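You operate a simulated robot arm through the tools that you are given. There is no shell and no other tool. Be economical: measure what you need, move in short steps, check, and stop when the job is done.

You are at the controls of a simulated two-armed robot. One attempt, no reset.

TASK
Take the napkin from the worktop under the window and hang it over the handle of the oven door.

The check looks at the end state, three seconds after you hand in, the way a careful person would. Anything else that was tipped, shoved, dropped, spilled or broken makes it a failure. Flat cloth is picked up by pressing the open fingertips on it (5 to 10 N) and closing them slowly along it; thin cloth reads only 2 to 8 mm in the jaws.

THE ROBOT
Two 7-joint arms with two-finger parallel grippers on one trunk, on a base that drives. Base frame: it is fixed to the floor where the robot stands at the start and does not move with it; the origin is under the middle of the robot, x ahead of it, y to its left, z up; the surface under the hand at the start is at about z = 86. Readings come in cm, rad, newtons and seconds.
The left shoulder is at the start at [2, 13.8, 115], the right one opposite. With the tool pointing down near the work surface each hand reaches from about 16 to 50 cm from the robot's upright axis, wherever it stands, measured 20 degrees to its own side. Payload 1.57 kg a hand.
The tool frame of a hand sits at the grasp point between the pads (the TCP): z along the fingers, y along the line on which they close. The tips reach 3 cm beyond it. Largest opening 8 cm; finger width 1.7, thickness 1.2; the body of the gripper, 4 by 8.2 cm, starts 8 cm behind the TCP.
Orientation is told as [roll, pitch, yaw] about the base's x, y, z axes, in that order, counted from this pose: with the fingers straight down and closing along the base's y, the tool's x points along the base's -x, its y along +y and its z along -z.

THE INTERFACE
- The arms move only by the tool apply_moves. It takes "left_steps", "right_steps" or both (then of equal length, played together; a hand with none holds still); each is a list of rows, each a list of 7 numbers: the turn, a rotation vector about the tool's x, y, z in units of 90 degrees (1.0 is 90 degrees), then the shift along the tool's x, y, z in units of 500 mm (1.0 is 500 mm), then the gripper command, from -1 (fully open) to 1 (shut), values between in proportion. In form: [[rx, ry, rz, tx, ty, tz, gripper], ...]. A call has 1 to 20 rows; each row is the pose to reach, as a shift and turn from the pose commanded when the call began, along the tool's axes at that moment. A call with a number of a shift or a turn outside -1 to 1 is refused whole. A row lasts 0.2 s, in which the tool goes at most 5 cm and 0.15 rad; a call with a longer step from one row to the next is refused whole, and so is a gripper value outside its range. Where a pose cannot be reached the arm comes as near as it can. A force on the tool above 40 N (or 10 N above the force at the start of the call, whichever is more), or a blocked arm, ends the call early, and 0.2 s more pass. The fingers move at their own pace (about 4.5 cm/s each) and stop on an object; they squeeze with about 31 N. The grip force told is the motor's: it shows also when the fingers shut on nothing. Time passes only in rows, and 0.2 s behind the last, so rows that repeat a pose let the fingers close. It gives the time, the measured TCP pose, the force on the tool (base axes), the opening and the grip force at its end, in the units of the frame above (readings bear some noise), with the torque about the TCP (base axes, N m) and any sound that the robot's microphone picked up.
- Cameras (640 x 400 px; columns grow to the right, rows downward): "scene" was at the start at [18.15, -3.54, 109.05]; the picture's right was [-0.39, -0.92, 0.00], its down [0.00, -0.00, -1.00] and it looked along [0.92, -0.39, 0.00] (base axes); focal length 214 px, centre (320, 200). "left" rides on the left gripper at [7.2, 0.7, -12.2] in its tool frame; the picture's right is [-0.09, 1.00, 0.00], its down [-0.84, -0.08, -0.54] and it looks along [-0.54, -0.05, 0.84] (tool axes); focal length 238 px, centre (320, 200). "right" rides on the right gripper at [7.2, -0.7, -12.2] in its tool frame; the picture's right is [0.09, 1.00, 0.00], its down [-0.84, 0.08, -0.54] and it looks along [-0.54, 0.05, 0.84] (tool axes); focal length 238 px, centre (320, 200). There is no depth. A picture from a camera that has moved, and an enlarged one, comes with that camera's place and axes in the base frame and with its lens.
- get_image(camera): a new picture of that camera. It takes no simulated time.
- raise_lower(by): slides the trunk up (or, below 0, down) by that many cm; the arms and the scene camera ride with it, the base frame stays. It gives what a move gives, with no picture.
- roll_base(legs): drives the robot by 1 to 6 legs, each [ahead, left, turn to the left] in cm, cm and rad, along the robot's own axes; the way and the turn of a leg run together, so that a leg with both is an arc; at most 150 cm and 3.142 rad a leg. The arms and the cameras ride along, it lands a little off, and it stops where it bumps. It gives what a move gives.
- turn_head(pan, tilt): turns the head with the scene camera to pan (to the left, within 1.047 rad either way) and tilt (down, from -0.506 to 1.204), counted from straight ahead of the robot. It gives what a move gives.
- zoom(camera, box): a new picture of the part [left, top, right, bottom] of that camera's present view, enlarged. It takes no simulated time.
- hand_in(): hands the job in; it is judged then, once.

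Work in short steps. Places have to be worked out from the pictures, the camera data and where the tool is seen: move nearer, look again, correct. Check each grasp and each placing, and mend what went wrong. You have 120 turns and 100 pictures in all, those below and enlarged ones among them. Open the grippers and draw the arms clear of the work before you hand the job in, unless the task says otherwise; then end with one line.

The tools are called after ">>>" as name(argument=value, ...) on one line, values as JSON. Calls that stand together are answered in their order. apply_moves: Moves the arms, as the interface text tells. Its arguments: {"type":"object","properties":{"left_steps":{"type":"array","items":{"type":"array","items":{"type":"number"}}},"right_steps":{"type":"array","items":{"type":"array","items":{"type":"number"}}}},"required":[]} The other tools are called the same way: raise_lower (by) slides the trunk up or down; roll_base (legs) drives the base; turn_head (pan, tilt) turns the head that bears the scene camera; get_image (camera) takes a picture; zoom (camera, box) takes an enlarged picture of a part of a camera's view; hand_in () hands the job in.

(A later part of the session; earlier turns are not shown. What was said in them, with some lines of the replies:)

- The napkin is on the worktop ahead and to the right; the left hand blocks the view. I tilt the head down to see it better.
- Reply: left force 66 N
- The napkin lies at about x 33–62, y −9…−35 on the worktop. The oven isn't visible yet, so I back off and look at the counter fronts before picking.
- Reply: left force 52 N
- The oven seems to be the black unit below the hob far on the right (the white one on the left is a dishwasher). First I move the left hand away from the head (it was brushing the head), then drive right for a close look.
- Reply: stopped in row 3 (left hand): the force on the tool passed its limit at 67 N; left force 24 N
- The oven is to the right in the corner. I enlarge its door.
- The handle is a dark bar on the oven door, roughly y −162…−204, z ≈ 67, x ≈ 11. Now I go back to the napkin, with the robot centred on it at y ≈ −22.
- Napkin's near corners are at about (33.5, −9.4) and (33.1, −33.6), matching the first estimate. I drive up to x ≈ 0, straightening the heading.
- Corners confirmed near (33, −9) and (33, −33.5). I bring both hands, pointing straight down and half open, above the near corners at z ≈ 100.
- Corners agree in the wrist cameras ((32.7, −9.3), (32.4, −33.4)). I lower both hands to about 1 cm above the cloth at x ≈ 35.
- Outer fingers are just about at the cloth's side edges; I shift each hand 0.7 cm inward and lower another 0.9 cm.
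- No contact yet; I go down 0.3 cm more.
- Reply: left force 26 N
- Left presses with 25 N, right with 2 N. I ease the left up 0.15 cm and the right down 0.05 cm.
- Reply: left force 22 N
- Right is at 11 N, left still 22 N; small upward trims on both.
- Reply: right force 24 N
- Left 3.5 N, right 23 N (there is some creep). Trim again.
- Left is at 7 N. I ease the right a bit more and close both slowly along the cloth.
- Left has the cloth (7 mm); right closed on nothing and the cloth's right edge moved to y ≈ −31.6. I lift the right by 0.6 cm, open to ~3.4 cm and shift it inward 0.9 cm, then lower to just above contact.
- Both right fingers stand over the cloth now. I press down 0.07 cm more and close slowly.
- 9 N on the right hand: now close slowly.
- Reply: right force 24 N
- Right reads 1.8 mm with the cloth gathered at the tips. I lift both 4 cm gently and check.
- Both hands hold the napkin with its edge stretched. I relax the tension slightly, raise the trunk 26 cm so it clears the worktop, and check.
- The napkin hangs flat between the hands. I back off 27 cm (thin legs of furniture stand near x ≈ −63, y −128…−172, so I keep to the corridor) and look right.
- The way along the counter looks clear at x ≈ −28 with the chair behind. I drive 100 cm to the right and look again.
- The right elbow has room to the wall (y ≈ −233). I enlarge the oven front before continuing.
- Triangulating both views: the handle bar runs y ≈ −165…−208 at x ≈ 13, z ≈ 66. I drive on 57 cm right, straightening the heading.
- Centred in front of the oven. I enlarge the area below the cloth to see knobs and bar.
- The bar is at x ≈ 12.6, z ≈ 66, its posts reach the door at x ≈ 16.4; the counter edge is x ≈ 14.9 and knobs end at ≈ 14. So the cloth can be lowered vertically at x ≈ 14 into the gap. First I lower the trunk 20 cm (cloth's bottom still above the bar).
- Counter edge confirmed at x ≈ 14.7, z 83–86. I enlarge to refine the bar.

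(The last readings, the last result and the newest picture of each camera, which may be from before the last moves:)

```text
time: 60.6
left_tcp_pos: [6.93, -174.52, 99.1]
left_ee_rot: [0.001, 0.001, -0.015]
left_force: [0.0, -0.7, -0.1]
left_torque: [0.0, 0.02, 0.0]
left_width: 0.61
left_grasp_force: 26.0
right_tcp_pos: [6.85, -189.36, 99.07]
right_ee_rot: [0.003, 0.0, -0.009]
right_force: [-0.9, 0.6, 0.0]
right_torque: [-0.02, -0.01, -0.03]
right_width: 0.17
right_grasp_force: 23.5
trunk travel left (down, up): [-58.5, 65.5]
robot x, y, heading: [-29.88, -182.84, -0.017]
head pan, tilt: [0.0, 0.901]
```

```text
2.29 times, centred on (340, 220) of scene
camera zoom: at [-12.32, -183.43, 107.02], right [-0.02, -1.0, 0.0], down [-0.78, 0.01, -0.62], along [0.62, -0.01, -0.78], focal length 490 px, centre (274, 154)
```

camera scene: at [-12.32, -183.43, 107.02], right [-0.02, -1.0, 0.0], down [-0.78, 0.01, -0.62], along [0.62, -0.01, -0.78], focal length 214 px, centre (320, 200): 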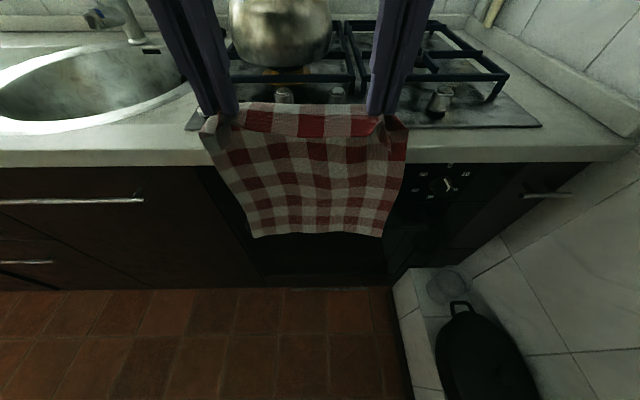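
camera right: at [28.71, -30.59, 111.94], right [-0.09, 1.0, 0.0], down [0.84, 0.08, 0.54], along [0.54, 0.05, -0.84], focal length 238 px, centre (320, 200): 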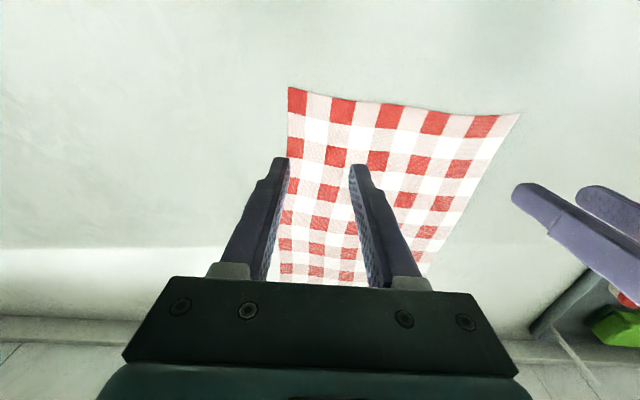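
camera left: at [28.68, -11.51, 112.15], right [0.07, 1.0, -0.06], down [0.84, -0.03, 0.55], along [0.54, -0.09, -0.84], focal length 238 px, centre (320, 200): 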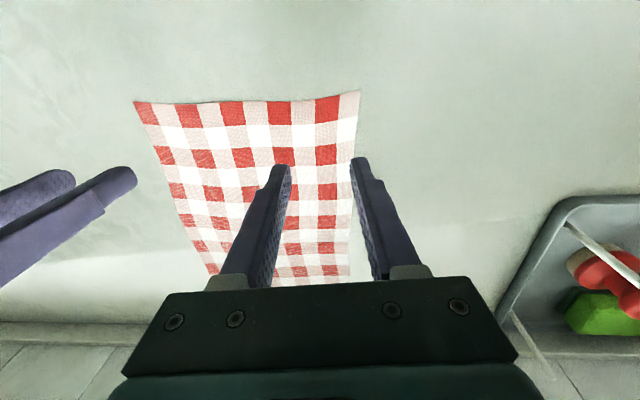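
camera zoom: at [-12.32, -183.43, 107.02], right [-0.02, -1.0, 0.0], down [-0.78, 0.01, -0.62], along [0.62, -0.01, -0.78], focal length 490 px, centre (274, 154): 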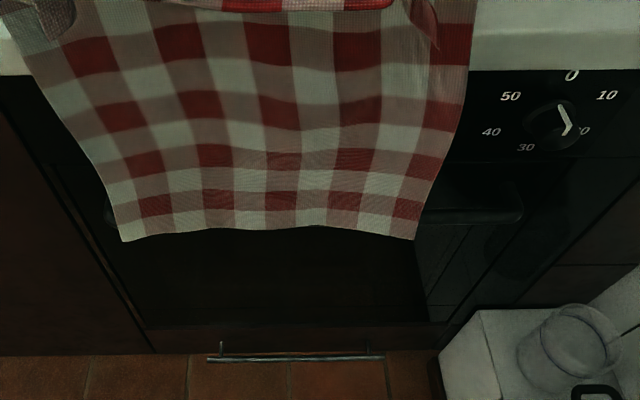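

Knobs sit at y ≈ −171.6, −187.5, −207.6 (z ≈ 76), bar at x ≈ 13, z ≈ 65. I shift the robot a little right so the hands come between knobs, and 4 cm forward.

>>> roll_base(legs=[[4, -2.2, 0.016]])

>>> get_image(camera="scene")

```text
time: 61.5
left_tcp_pos: [10.63, -176.24, 98.91]
left_ee_rot: [0.002, 0.0, 0.002]
left_force: [0.0, -0.9, -0.2]
left_torque: [-0.01, -0.05, -0.05]
left_width: 0.58
left_grasp_force: 26.6
right_tcp_pos: [10.72, -190.99, 99.14]
right_ee_rot: [0.002, 0.0, 0.005]
right_force: [0.7, 0.1, -0.9]
right_torque: [0.01, 0.01, -0.04]
right_width: 0.15
right_grasp_force: 23.3
trunk travel left (down, up): [-58.5, 65.5]
robot x, y, heading: [-25.26, -185.07, 0.004]
head pan, tilt: [0.0, 0.901]
```

```text
71 pictures are left
camera scene: at [-8.41, -185.38, 107.02], right [0.0, -1.0, 0.0], down [-0.78, 0.0, -0.62], along [0.62, 0.0, -0.78], focal length 214 px, centre (320, 200)
```

scene: 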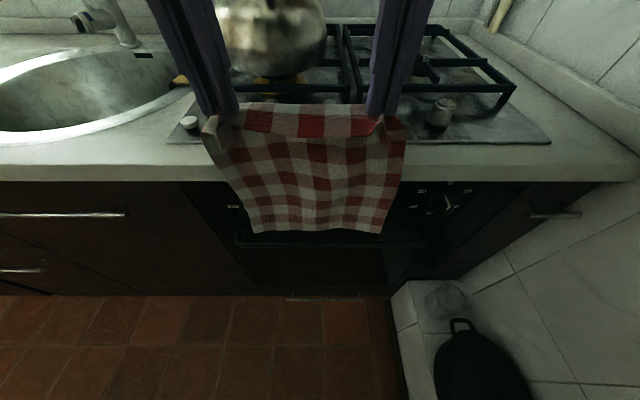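

Bar visible just below the cloth's bottom edge. I move both hands forward to x ≈ 14.5 tilting the fingers slightly forward (0.25 rad), so the cloth hangs against the counter edge, behind the bar's plane.

>>> apply_moves(left_steps=[[0, -0.053, 0, -0.026, 0, 0, 1], [0, -0.106, 0, -0.052, 0, 0, 1], [0, -0.159, 0, -0.077, 0, 0, 1], [0, -0.159, 0, -0.077, 0, 0, 1], [0, -0.159, 0, -0.077, 0, 0, 1]], right_steps=[[0, -0.053, 0, -0.026, 0, 0, 1], [0, -0.106, 0, -0.052, 0, 0, 1], [0, -0.159, 0, -0.077, 0, 0, 1], [0, -0.159, 0, -0.077, 0, 0, 1], [0, -0.159, 0, -0.077, 0, 0, 1]])

>>> get_image(camera="scene")

```text
time: 62.8
left_tcp_pos: [14.49, -176.36, 99.08]
left_ee_rot: [0.0, -0.248, 0.0]
left_force: [0.4, -0.4, 0.4]
left_torque: [0.01, 0.01, -0.01]
left_width: 0.64
left_grasp_force: 25.3
right_tcp_pos: [14.47, -191.0, 99.03]
right_ee_rot: [0.004, -0.252, 0.005]
right_force: [-0.5, 0.2, -1.4]
right_torque: [-0.04, 0.0, -0.05]
right_width: 0.16
right_grasp_force: 23.8
trunk travel left (down, up): [-58.5, 65.5]
robot x, y, heading: [-25.61, -185.13, -0.001]
head pan, tilt: [0.0, 0.901]
```

```text
70 pictures are left
camera scene: at [-8.43, -185.37, 107.01], right [0.0, -1.0, 0.0], down [-0.78, 0.0, -0.62], along [0.62, 0.0, -0.78], focal length 214 px, centre (320, 200)
```

scene: 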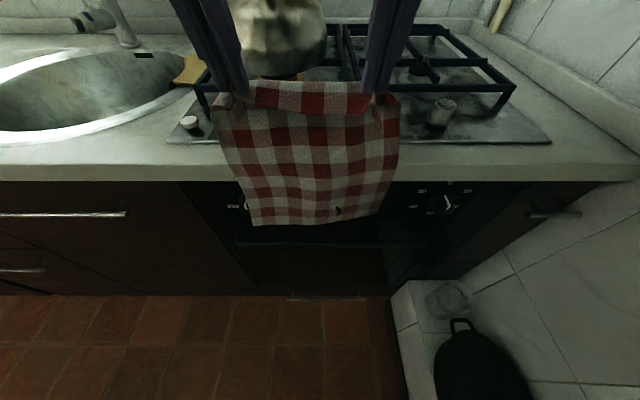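

A dark spot appears on the cloth at a knob's position; I enlarge it.

>>> zoom(camera="scene", box=[210, 160, 450, 270])

```text
2.67 times, centred on (330, 215) of scene
camera zoom: at [-8.43, -185.37, 107.01], right [0.0, -1.0, 0.0], down [-0.78, 0.0, -0.62], along [0.62, 0.0, -0.78], focal length 572 px, centre (293, 160)
```

zoom: 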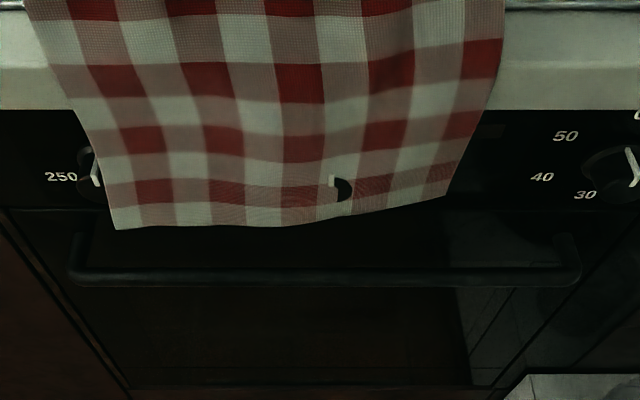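

The knob merely pokes through the cloth's plane; knob fronts ≈ 14.5–15, bar centre x ≈ 12.8 (back at 13.3), so the cloth at ≈ 14.6 should pass behind the bar. I lower 6 cm and check.

>>> raise_lower(by=-6)

>>> zoom(camera="scene", box=[200, 100, 460, 270])

```text
time: 63.8
left_tcp_pos: [14.55, -176.33, 93.01]
left_ee_rot: [0.001, -0.249, 0.001]
left_force: [-0.3, 0.3, -0.1]
left_torque: [0.0, -0.01, 0.0]
left_width: 0.6
left_grasp_force: 25.6
right_tcp_pos: [14.6, -190.96, 93.04]
right_ee_rot: [0.003, -0.249, 0.005]
right_force: [-0.5, -0.1, 0.4]
right_torque: [-0.03, 0.06, -0.01]
right_width: 0.19
right_grasp_force: 23.8
trunk travel left (down, up): [-52.5, 71.5]
robot x, y, heading: [-25.93, -185.43, 0.002]
head pan, tilt: [0.0, 0.901]
```

```text
2.35 times, centred on (330, 185) of scene
camera zoom: at [-8.42, -185.37, 101.02], right [0.0, -1.0, 0.0], down [-0.78, 0.0, -0.62], along [0.62, 0.0, -0.78], focal length 505 px, centre (296, 235)
```

zoom: 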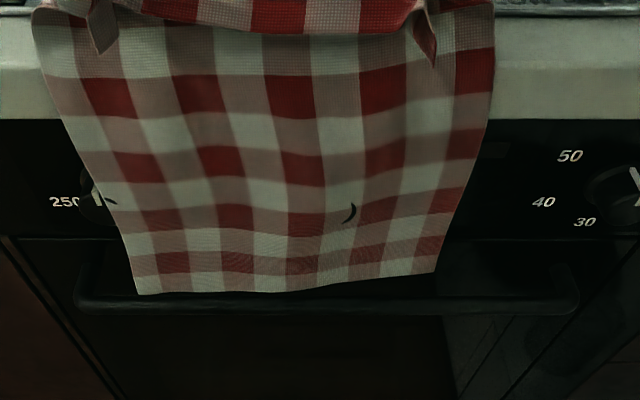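

The bottom edge is right at the bar's level now. I lower 3 cm more (tips just above the worktop) and see whether the bar hides the cloth.

>>> raise_lower(by=-3)

>>> zoom(camera="scene", box=[200, 100, 460, 270])

```text
time: 64.5
left_tcp_pos: [14.5, -176.3, 90.04]
left_ee_rot: [0.002, -0.25, 0.001]
left_force: [-0.6, -0.3, 0.7]
left_torque: [0.01, 0.0, 0.03]
left_width: 0.64
left_grasp_force: 25.6
right_tcp_pos: [14.47, -190.96, 89.96]
right_ee_rot: [0.003, -0.25, 0.005]
right_force: [-0.1, 0.4, -0.3]
right_torque: [0.01, -0.02, -0.01]
right_width: 0.16
right_grasp_force: 22.9
trunk travel left (down, up): [-49.5, 74.5]
robot x, y, heading: [-25.69, -185.58, -0.003]
head pan, tilt: [0.0, 0.901]
```

```text
2.35 times, centred on (330, 185) of scene
camera zoom: at [-8.42, -185.37, 98.01], right [0.0, -1.0, 0.0], down [-0.78, 0.0, -0.62], along [0.62, 0.0, -0.78], focal length 505 px, centre (296, 235)
```

zoom: 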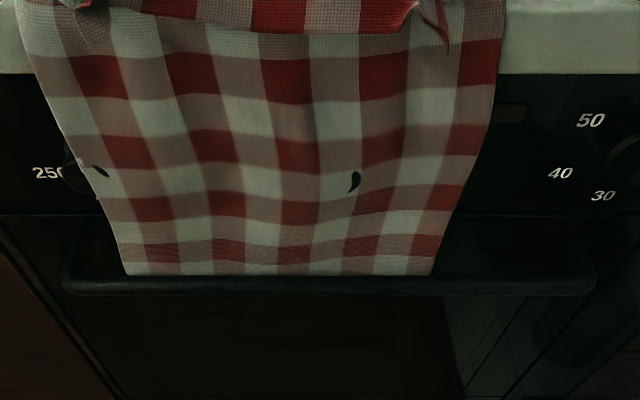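

The bar now hides the cloth's bottom edge: it is behind the bar. I pull the tips back 1.6 cm so they clear the worktop edge, then lower 4 cm.

>>> apply_moves(left_steps=[[0, 0, 0, 0.016, 0, -0.004, 1], [0, 0, 0, 0.031, 0, -0.008, 1], [0, 0, 0, 0.031, 0, -0.008, 1]], right_steps=[[0, 0, 0, 0.016, 0, -0.004, 1], [0, 0, 0, 0.031, 0, -0.008, 1], [0, 0, 0, 0.031, 0, -0.008, 1]])

>>> raise_lower(by=-4)

>>> get_image(camera="scene")

```text
time: 65.3
left_tcp_pos: [12.87, -176.23, 90.16]
left_ee_rot: [0.002, -0.25, 0.002]
left_force: [-0.2, 0.3, 0.0]
left_torque: [-0.03, 0.01, 0.01]
left_width: 0.6
left_grasp_force: 25.7
right_tcp_pos: [12.97, -190.93, 89.92]
right_ee_rot: [0.004, -0.251, 0.005]
right_force: [0.0, 0.7, 0.4]
right_torque: [0.01, -0.02, 0.0]
right_width: 0.18
right_grasp_force: 23.2
trunk travel left (down, up): [-49.5, 74.5]
robot x, y, heading: [-25.82, -185.17, 0.001]
head pan, tilt: [0.0, 0.901]
```

```text
time: 66.1
left_tcp_pos: [12.86, -176.22, 86.14]
left_ee_rot: [0.003, -0.25, 0.002]
left_force: [-0.9, -1.3, -0.2]
left_torque: [-0.01, 0.03, -0.02]
left_width: 0.62
left_grasp_force: 26.6
right_tcp_pos: [12.81, -190.97, 85.82]
right_ee_rot: [0.005, -0.25, 0.004]
right_force: [-1.5, 0.4, -0.2]
right_torque: [0.01, 0.03, -0.03]
right_width: 0.17
right_grasp_force: 23.7
trunk travel left (down, up): [-45.5, 78.5]
robot x, y, heading: [-25.56, -185.2, -0.001]
head pan, tilt: [0.0, 0.901]
```

```text
66 pictures are left
camera scene: at [-8.47, -185.37, 94.0], right [0.0, -1.0, 0.0], down [-0.78, 0.0, -0.62], along [0.62, 0.0, -0.78], focal length 214 px, centre (320, 200)
```

scene: 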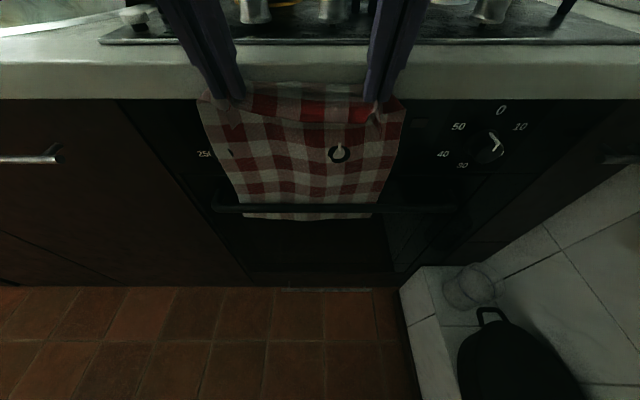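

The cloth hangs behind the bar and below it. I retract another 1.3 cm (to clear the knobs) and lower 5 cm.

>>> apply_moves(left_steps=[[0, 0, 0, 0.013, 0, -0.003, 1], [0, 0, 0, 0.025, 0, -0.006, 1], [0, 0, 0, 0.025, 0, -0.006, 1]], right_steps=[[0, 0, 0, 0.013, 0, -0.003, 1], [0, 0, 0, 0.025, 0, -0.006, 1], [0, 0, 0, 0.025, 0, -0.006, 1]])

>>> raise_lower(by=-5)

>>> get_image(camera="scene")

```text
time: 66.9
left_tcp_pos: [11.68, -176.34, 86.04]
left_ee_rot: [0.002, -0.249, 0.004]
left_force: [-0.7, -1.0, 0.7]
left_torque: [0.02, 0.03, -0.05]
left_width: 0.61
left_grasp_force: 25.8
right_tcp_pos: [11.58, -191.0, 85.9]
right_ee_rot: [0.003, -0.25, 0.006]
right_force: [0.3, 0.7, 0.5]
right_torque: [0.04, -0.01, 0.03]
right_width: 0.15
right_grasp_force: 23.3
trunk travel left (down, up): [-45.5, 78.5]
robot x, y, heading: [-25.97, -185.33, -0.0]
head pan, tilt: [0.0, 0.901]
```

```text
time: 67.8
left_tcp_pos: [11.6, -176.22, 81.08]
left_ee_rot: [0.001, -0.25, 0.004]
left_force: [-0.8, 0.5, 0.2]
left_torque: [0.02, 0.0, 0.0]
left_width: 0.63
left_grasp_force: 25.7
right_tcp_pos: [11.48, -191.02, 80.99]
right_ee_rot: [0.004, -0.25, 0.005]
right_force: [-0.7, -0.9, -0.3]
right_torque: [0.0, 0.0, 0.0]
right_width: 0.17
right_grasp_force: 23.2
trunk travel left (down, up): [-40.5, 83.5]
robot x, y, heading: [-26.04, -185.35, -0.002]
head pan, tilt: [0.0, 0.901]
```

```text
65 pictures are left
camera scene: at [-8.42, -185.37, 89.01], right [0.0, -1.0, 0.0], down [-0.78, 0.0, -0.62], along [0.62, 0.0, -0.78], focal length 214 px, centre (320, 200)
```

scene: 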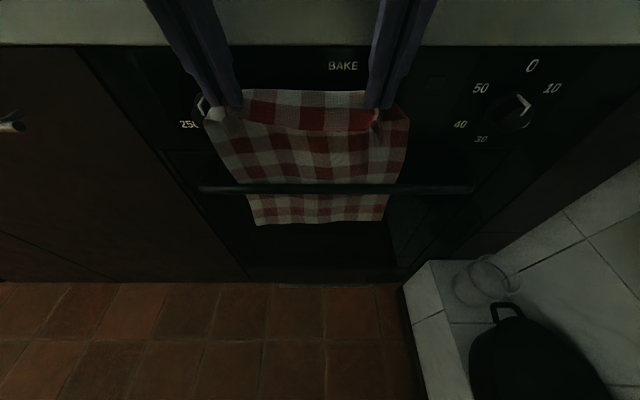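

About 12 cm of cloth hangs behind the bar. Now I bring the held edge over to the front: lower 3, back 5, then down 8 cm.

>>> raise_lower(by=-3)

>>> apply_moves(left_steps=[[0, 0, 0, 0.03, 0, -0.008, 1], [0, 0, 0, 0.06, 0, -0.015, 1], [0, 0, 0, 0.097, 0, -0.025, 1], [0, 0, 0, 0.097, 0, -0.025, 1]], right_steps=[[0, 0, 0, 0.03, 0, -0.008, 1], [0, 0, 0, 0.06, 0, -0.015, 1], [0, 0, 0, 0.097, 0, -0.025, 1], [0, 0, 0, 0.097, 0, -0.025, 1]])

>>> raise_lower(by=-8)

>>> get_image(camera="scene")

```text
time: 68.6
left_tcp_pos: [11.62, -176.14, 78.08]
left_ee_rot: [0.003, -0.248, 0.001]
left_force: [0.7, -0.8, -0.2]
left_torque: [-0.03, 0.03, -0.01]
left_width: 0.63
left_grasp_force: 26.0
right_tcp_pos: [11.62, -190.96, 77.91]
right_ee_rot: [0.004, -0.251, 0.006]
right_force: [-0.4, 0.8, 0.6]
right_torque: [0.05, -0.04, 0.01]
right_width: 0.17
right_grasp_force: 23.7
trunk travel left (down, up): [-37.5, 86.5]
robot x, y, heading: [-26.24, -185.45, -0.002]
head pan, tilt: [0.0, 0.901]
```

```text
time: 69.6
left_tcp_pos: [6.75, -176.55, 78.08]
left_ee_rot: [0.002, -0.249, 0.002]
left_force: [0.3, 0.1, 0.7]
left_torque: [0.0, 0.0, 0.0]
left_width: 0.62
left_grasp_force: 25.8
right_tcp_pos: [6.73, -191.02, 77.86]
right_ee_rot: [0.004, -0.248, 0.004]
right_force: [0.5, 0.2, 0.0]
right_torque: [-0.03, -0.02, -0.02]
right_width: 0.2
right_grasp_force: 23.0
trunk travel left (down, up): [-37.5, 86.5]
robot x, y, heading: [-25.67, -185.18, 0.004]
head pan, tilt: [0.0, 0.901]
```

```text
time: 70.8
left_tcp_pos: [6.68, -176.41, 70.08]
left_ee_rot: [0.001, -0.249, 0.002]
left_force: [-0.4, -0.1, -0.3]
left_torque: [-0.02, 0.01, 0.0]
left_width: 0.62
left_grasp_force: 26.1
right_tcp_pos: [6.75, -190.91, 69.79]
right_ee_rot: [0.002, -0.25, 0.004]
right_force: [0.4, -0.2, -0.3]
right_torque: [-0.01, -0.01, -0.01]
right_width: 0.17
right_grasp_force: 22.8
trunk travel left (down, up): [-29.5, 94.5]
robot x, y, heading: [-25.46, -185.11, -0.001]
head pan, tilt: [0.0, 0.901]
```

```text
64 pictures are left
camera scene: at [-8.42, -185.37, 78.02], right [0.0, -1.0, 0.0], down [-0.78, 0.0, -0.62], along [0.62, 0.0, -0.78], focal length 214 px, centre (320, 200)
```

scene: 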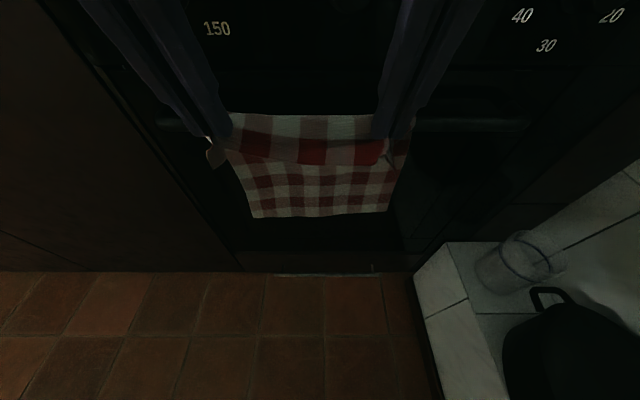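

The edge is now in front of the bar. I lower another 9 cm so the front half hangs down too.

>>> raise_lower(by=-9)

>>> get_image(camera="scene")

```text
time: 72.0
left_tcp_pos: [6.69, -176.53, 61.07]
left_ee_rot: [0.001, -0.251, 0.001]
left_force: [-0.6, 1.0, -0.1]
left_torque: [0.03, 0.0, 0.01]
left_width: 0.64
left_grasp_force: 26.5
right_tcp_pos: [6.75, -190.83, 60.9]
right_ee_rot: [0.002, -0.251, 0.005]
right_force: [-0.8, 0.0, -0.4]
right_torque: [-0.03, 0.02, 0.0]
right_width: 0.16
right_grasp_force: 23.1
trunk travel left (down, up): [-20.5, 103.5]
robot x, y, heading: [-26.02, -185.45, 0.0]
head pan, tilt: [0.0, 0.901]
```

```text
63 pictures are left
camera scene: at [-8.42, -185.37, 69.02], right [0.0, -1.0, 0.0], down [-0.78, 0.0, -0.62], along [0.62, 0.0, -0.78], focal length 214 px, centre (320, 200)
```

scene: 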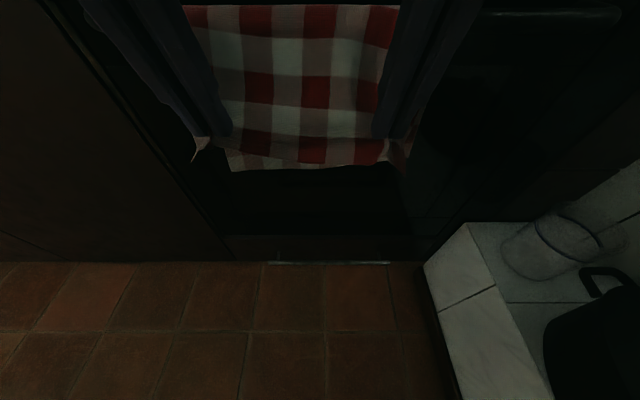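

The front half lies over the bar with slack. I open both grippers slowly.

>>> apply_moves(left_steps=[[0, 0, 0, -0.02, 0, 0.005, 1], [0, 0, 0, -0.03, 0, 0.008, 0.9], [0, 0, 0, -0.03, 0, 0.008, 0.75], [0, 0, 0, -0.03, 0, 0.008, 0.6], [0, 0, 0, -0.03, 0, 0.008, 0.45], [0, 0, 0, -0.03, 0, 0.008, 0.3], [0, 0, 0, -0.03, 0, 0.008, 0.3]], right_steps=[[0, 0, 0, -0.02, 0, 0.005, 1], [0, 0, 0, -0.03, 0, 0.008, 0.9], [0, 0, 0, -0.03, 0, 0.008, 0.75], [0, 0, 0, -0.03, 0, 0.008, 0.6], [0, 0, 0, -0.03, 0, 0.008, 0.45], [0, 0, 0, -0.03, 0, 0.008, 0.3], [0, 0, 0, -0.03, 0, 0.008, 0.3]])

>>> get_image(camera="scene")

```text
time: 73.6
left_tcp_pos: [8.3, -176.47, 61.13]
left_ee_rot: [0.002, -0.249, 0.001]
left_force: [-0.9, 0.5, 0.6]
left_torque: [0.0, -0.01, -0.02]
left_width: 2.83
left_grasp_force: 0.0
right_tcp_pos: [8.33, -190.93, 60.78]
right_ee_rot: [0.004, -0.249, 0.004]
right_force: [-0.1, -0.4, 1.1]
right_torque: [-0.02, 0.0, 0.01]
right_width: 2.81
right_grasp_force: 0.0
trunk travel left (down, up): [-20.5, 103.5]
robot x, y, heading: [-25.73, -184.81, 0.003]
head pan, tilt: [0.0, 0.901]
```

```text
62 pictures are left
camera scene: at [-8.43, -185.37, 69.01], right [0.0, -1.0, 0.0], down [-0.78, 0.0, -0.62], along [0.62, 0.0, -0.78], focal length 214 px, centre (320, 200)
```

scene: 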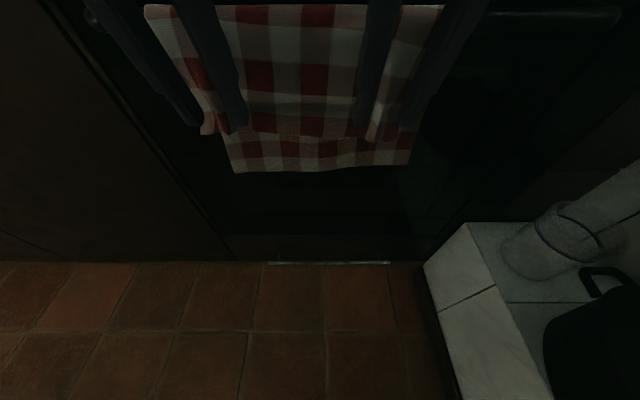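

Released; the cloth hangs over the bar on both sides. I open a bit more and draw the hands slowly straight back.

>>> apply_moves(left_steps=[[0, 0, 0, 0, 0, 0, 0], [0, 0, 0, 0, 0, 0, 0], [0, 0, 0, 0.02, 0, -0.005, 0], [0, 0, 0, 0.04, 0, -0.01, 0], [0, 0, 0, 0.06, 0, -0.015, 0], [0, 0, 0, 0.08, 0, -0.02, 0], [0, 0, 0, 0.08, 0, -0.02, 0]], right_steps=[[0, 0, 0, 0, 0, 0, 0], [0, 0, 0, 0, 0, 0, 0], [0, 0, 0, 0.02, 0, -0.005, 0], [0, 0, 0, 0.04, 0, -0.01, 0], [0, 0, 0, 0.06, 0, -0.015, 0], [0, 0, 0, 0.08, 0, -0.02, 0], [0, 0, 0, 0.08, 0, -0.02, 0]])

>>> get_image(camera="scene")

```text
time: 74.8
left_tcp_pos: [5.19, -176.61, 61.06]
left_ee_rot: [0.003, -0.25, 0.005]
left_force: [-0.2, 0.1, 0.8]
left_torque: [-0.01, -0.05, -0.02]
left_width: 3.99
left_grasp_force: 0.1
right_tcp_pos: [5.88, -191.0, 61.15]
right_ee_rot: [0.005, -0.261, -0.012]
right_force: [7.0, 4.5, 7.8]
right_torque: [-0.49, 1.75, -0.67]
right_width: 4.02
right_grasp_force: 0.1
trunk travel left (down, up): [-20.5, 103.5]
robot x, y, heading: [-26.07, -185.34, 0.0]
head pan, tilt: [0.0, 0.901]
stopped in row 6 (right hand): the force on the tool passed its limit at 52 N (the readings are from after the stop); the commanded pose is now the measured one
```

```text
61 pictures are left
camera scene: at [-8.52, -185.48, 68.9], right [-0.01, -1.0, 0.0], down [-0.79, 0.01, -0.61], along [0.61, -0.01, -0.79], focal length 214 px, centre (320, 200)
```

scene: 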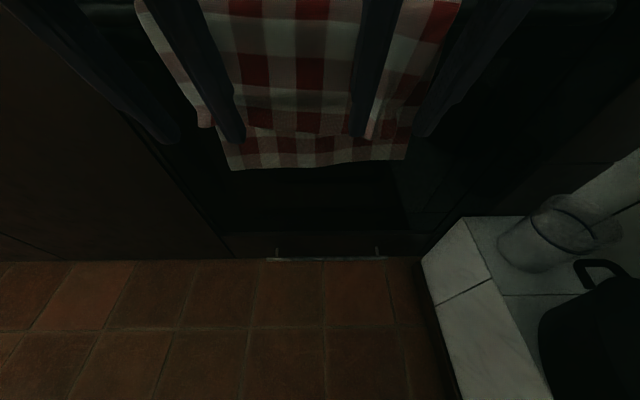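

The right arm bumped something while folding back (probably the robot's own body/head), not the cloth. I back off with the base instead, 8 cm.

>>> roll_base(legs=[[-8, 0, 0]])

>>> turn_head(pan=0, tilt=0.5)

>>> get_image(camera="scene")

```text
time: 75.9
left_tcp_pos: [-2.4, -176.56, 61.18]
left_ee_rot: [0.001, -0.25, 0.002]
left_force: [0.2, 0.3, 0.4]
left_torque: [-0.01, 0.01, 0.03]
left_width: 3.99
left_grasp_force: 0.0
right_tcp_pos: [-1.78, -191.22, 61.07]
right_ee_rot: [0.003, -0.26, -0.011]
right_force: [12.4, 2.2, 8.6]
right_torque: [-0.19, 2.38, -0.31]
right_width: 3.99
right_grasp_force: 0.0
trunk travel left (down, up): [-20.5, 103.5]
robot x, y, heading: [-33.94, -185.55, 0.0]
head pan, tilt: [0.0, 0.901]
```

```text
time: 76.8
left_tcp_pos: [-2.44, -176.58, 61.11]
left_ee_rot: [0.002, -0.25, 0.001]
left_force: [0.4, 0.8, 0.0]
left_torque: [-0.01, -0.02, 0.0]
left_width: 3.99
left_grasp_force: 0.0
right_tcp_pos: [-1.55, -191.21, 61.49]
right_ee_rot: [0.013, -0.269, -0.017]
right_force: [35.5, -10.4, 77.7]
right_torque: [1.39, 13.91, 1.35]
right_width: 4.02
right_grasp_force: 0.0
trunk travel left (down, up): [-20.5, 103.5]
robot x, y, heading: [-33.78, -185.3, 0.002]
head pan, tilt: [0.0, 0.499]
```

```text
60 pictures are left
camera scene: at [-15.98, -185.52, 69.27], right [-0.02, -1.0, 0.0], down [-0.76, 0.01, -0.65], along [0.65, -0.01, -0.76], focal length 214 px, centre (320, 200)
```

scene: 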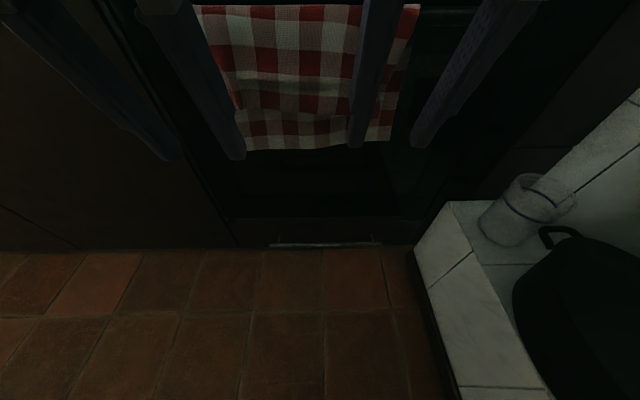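

The right hand is jammed against the head, as suspected. I move the right hand forward 4 cm (the cloth is 12 cm away) to free the head.

>>> apply_moves(left_steps=[[0, 0, 0, -0.02, 0.02, 0, 0], [0, 0, 0, -0.05, 0.05, 0, 0], [0, 0, 0, -0.08, 0.08, 0, 0], [0, 0, 0, -0.08, 0.08, 0, 0]], right_steps=[[0, 0, 0, -0.02, -0.02, 0, 0], [0, 0, 0, -0.05, -0.05, 0, 0], [0, 0, 0, -0.08, -0.08, 0, 0], [0, 0, 0, -0.08, -0.08, 0, 0]])

>>> turn_head(pan=0, tilt=0.4)

>>> get_image(camera="scene")

```text
time: 77.8
left_tcp_pos: [1.45, -172.6, 62.08]
left_ee_rot: [0.001, -0.249, 0.002]
left_force: [0.5, 0.9, -0.3]
left_torque: [0.02, 0.02, 0.04]
left_width: 4.01
left_grasp_force: 0.0
right_tcp_pos: [1.87, -195.27, 61.94]
right_ee_rot: [0.002, -0.259, -0.01]
right_force: [0.0, -0.2, 0.4]
right_torque: [0.02, 0.0, 0.01]
right_width: 4.01
right_grasp_force: 0.0
trunk travel left (down, up): [-20.5, 103.5]
robot x, y, heading: [-33.95, -185.24, -0.002]
head pan, tilt: [0.0, 0.499]
```

```text
time: 78.4
left_tcp_pos: [1.44, -172.48, 62.22]
left_ee_rot: [0.002, -0.251, 0.001]
left_force: [-0.3, 0.0, 0.0]
left_torque: [-0.01, 0.0, -0.01]
left_width: 4.0
left_grasp_force: 0.0
right_tcp_pos: [2.0, -195.24, 61.99]
right_ee_rot: [0.004, -0.259, -0.011]
right_force: [-0.1, 0.7, 0.4]
right_torque: [0.0, -0.01, 0.01]
right_width: 4.02
right_grasp_force: 0.1
trunk travel left (down, up): [-20.5, 103.5]
robot x, y, heading: [-33.32, -185.29, 0.002]
head pan, tilt: [0.0, 0.4]
```

```text
59 pictures are left
camera scene: at [-14.46, -185.39, 73.31], right [0.0, -1.0, 0.0], down [-0.39, 0.0, -0.92], along [0.92, 0.0, -0.39], focal length 214 px, centre (320, 200)
```

scene: 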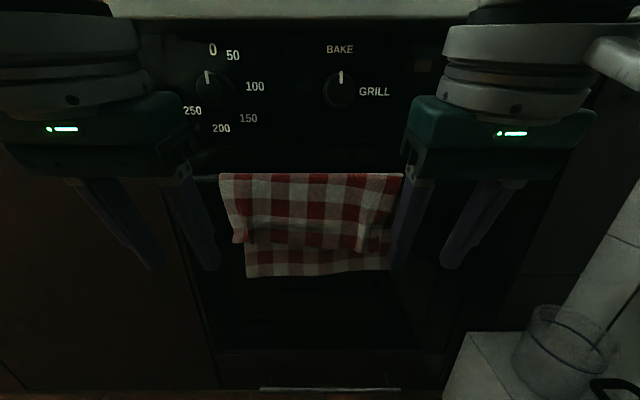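

The napkin hangs over the handle, both halves down, knobs unchanged. I raise the trunk to clear the work, open the grippers fully and take a last look.

>>> raise_lower(by=35)

>>> apply_moves(left_steps=[[0, 0, 0, 0, 0, 0, -1], [0, 0, 0, 0, 0, 0, -1], [0, 0, 0, 0, 0, 0, -1]], right_steps=[[0, 0, 0, 0, 0, 0, -1], [0, 0, 0, 0, 0, 0, -1], [0, 0, 0, 0, 0, 0, -1]])

>>> turn_head(pan=0, tilt=0.8)

>>> get_image(camera="scene")

```text
time: 81.8
left_tcp_pos: [1.48, -172.63, 97.11]
left_ee_rot: [0.002, -0.249, 0.002]
left_force: [0.7, 1.0, 0.0]
left_torque: [-0.01, -0.05, 0.0]
left_width: 4.02
left_grasp_force: 0.1
right_tcp_pos: [1.96, -195.28, 97.01]
right_ee_rot: [0.004, -0.261, -0.01]
right_force: [-0.3, 0.6, 0.4]
right_torque: [-0.03, 0.01, -0.03]
right_width: 3.98
right_grasp_force: 0.0
trunk travel left (down, up): [-55.5, 68.5]
robot x, y, heading: [-33.61, -185.26, -0.003]
head pan, tilt: [0.0, 0.4]
```

```text
time: 82.6
left_tcp_pos: [1.37, -172.65, 97.11]
left_ee_rot: [0.0, -0.249, 0.002]
left_force: [-0.2, -0.4, 0.6]
left_torque: [-0.02, -0.02, 0.0]
left_width: 7.97
left_grasp_force: 0.0
right_tcp_pos: [1.94, -195.38, 96.97]
right_ee_rot: [0.004, -0.259, -0.011]
right_force: [0.2, 0.6, -0.4]
right_torque: [-0.02, 0.03, 0.0]
right_width: 8.01
right_grasp_force: 0.1
trunk travel left (down, up): [-55.5, 68.5]
robot x, y, heading: [-33.68, -185.22, 0.002]
head pan, tilt: [0.0, 0.4]
```

```text
time: 83.5
left_tcp_pos: [1.58, -172.64, 97.21]
left_ee_rot: [0.001, -0.25, 0.0]
left_force: [-0.8, 0.4, -1.1]
left_torque: [0.0, -0.03, 0.01]
left_width: 7.99
left_grasp_force: 0.1
right_tcp_pos: [1.9, -195.26, 97.03]
right_ee_rot: [0.002, -0.26, -0.01]
right_force: [-0.5, -0.3, 0.1]
right_torque: [-0.02, 0.0, -0.01]
right_width: 8.01
right_grasp_force: 0.1
trunk travel left (down, up): [-55.5, 68.5]
robot x, y, heading: [-33.45, -185.29, 0.002]
head pan, tilt: [0.0, 0.799]
```

```text
58 pictures are left
camera scene: at [-15.65, -185.38, 104.81], right [0.0, -1.0, 0.0], down [-0.72, 0.0, -0.7], along [0.7, 0.0, -0.72], focal length 214 px, centre (320, 200)
```

scene: 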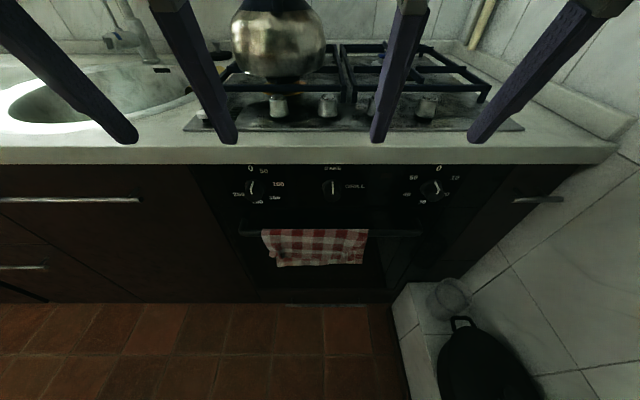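

The napkin hangs on the handle, everything else is in place, and the grippers are open and clear. I hand the job in.

>>> hand_in()

```text
The job is handed in.
```

The napkin is hanging over the oven door handle, with roughly half in front of the bar and half behind it; in the last picture nothing else around the oven had moved, and the job is handed in.
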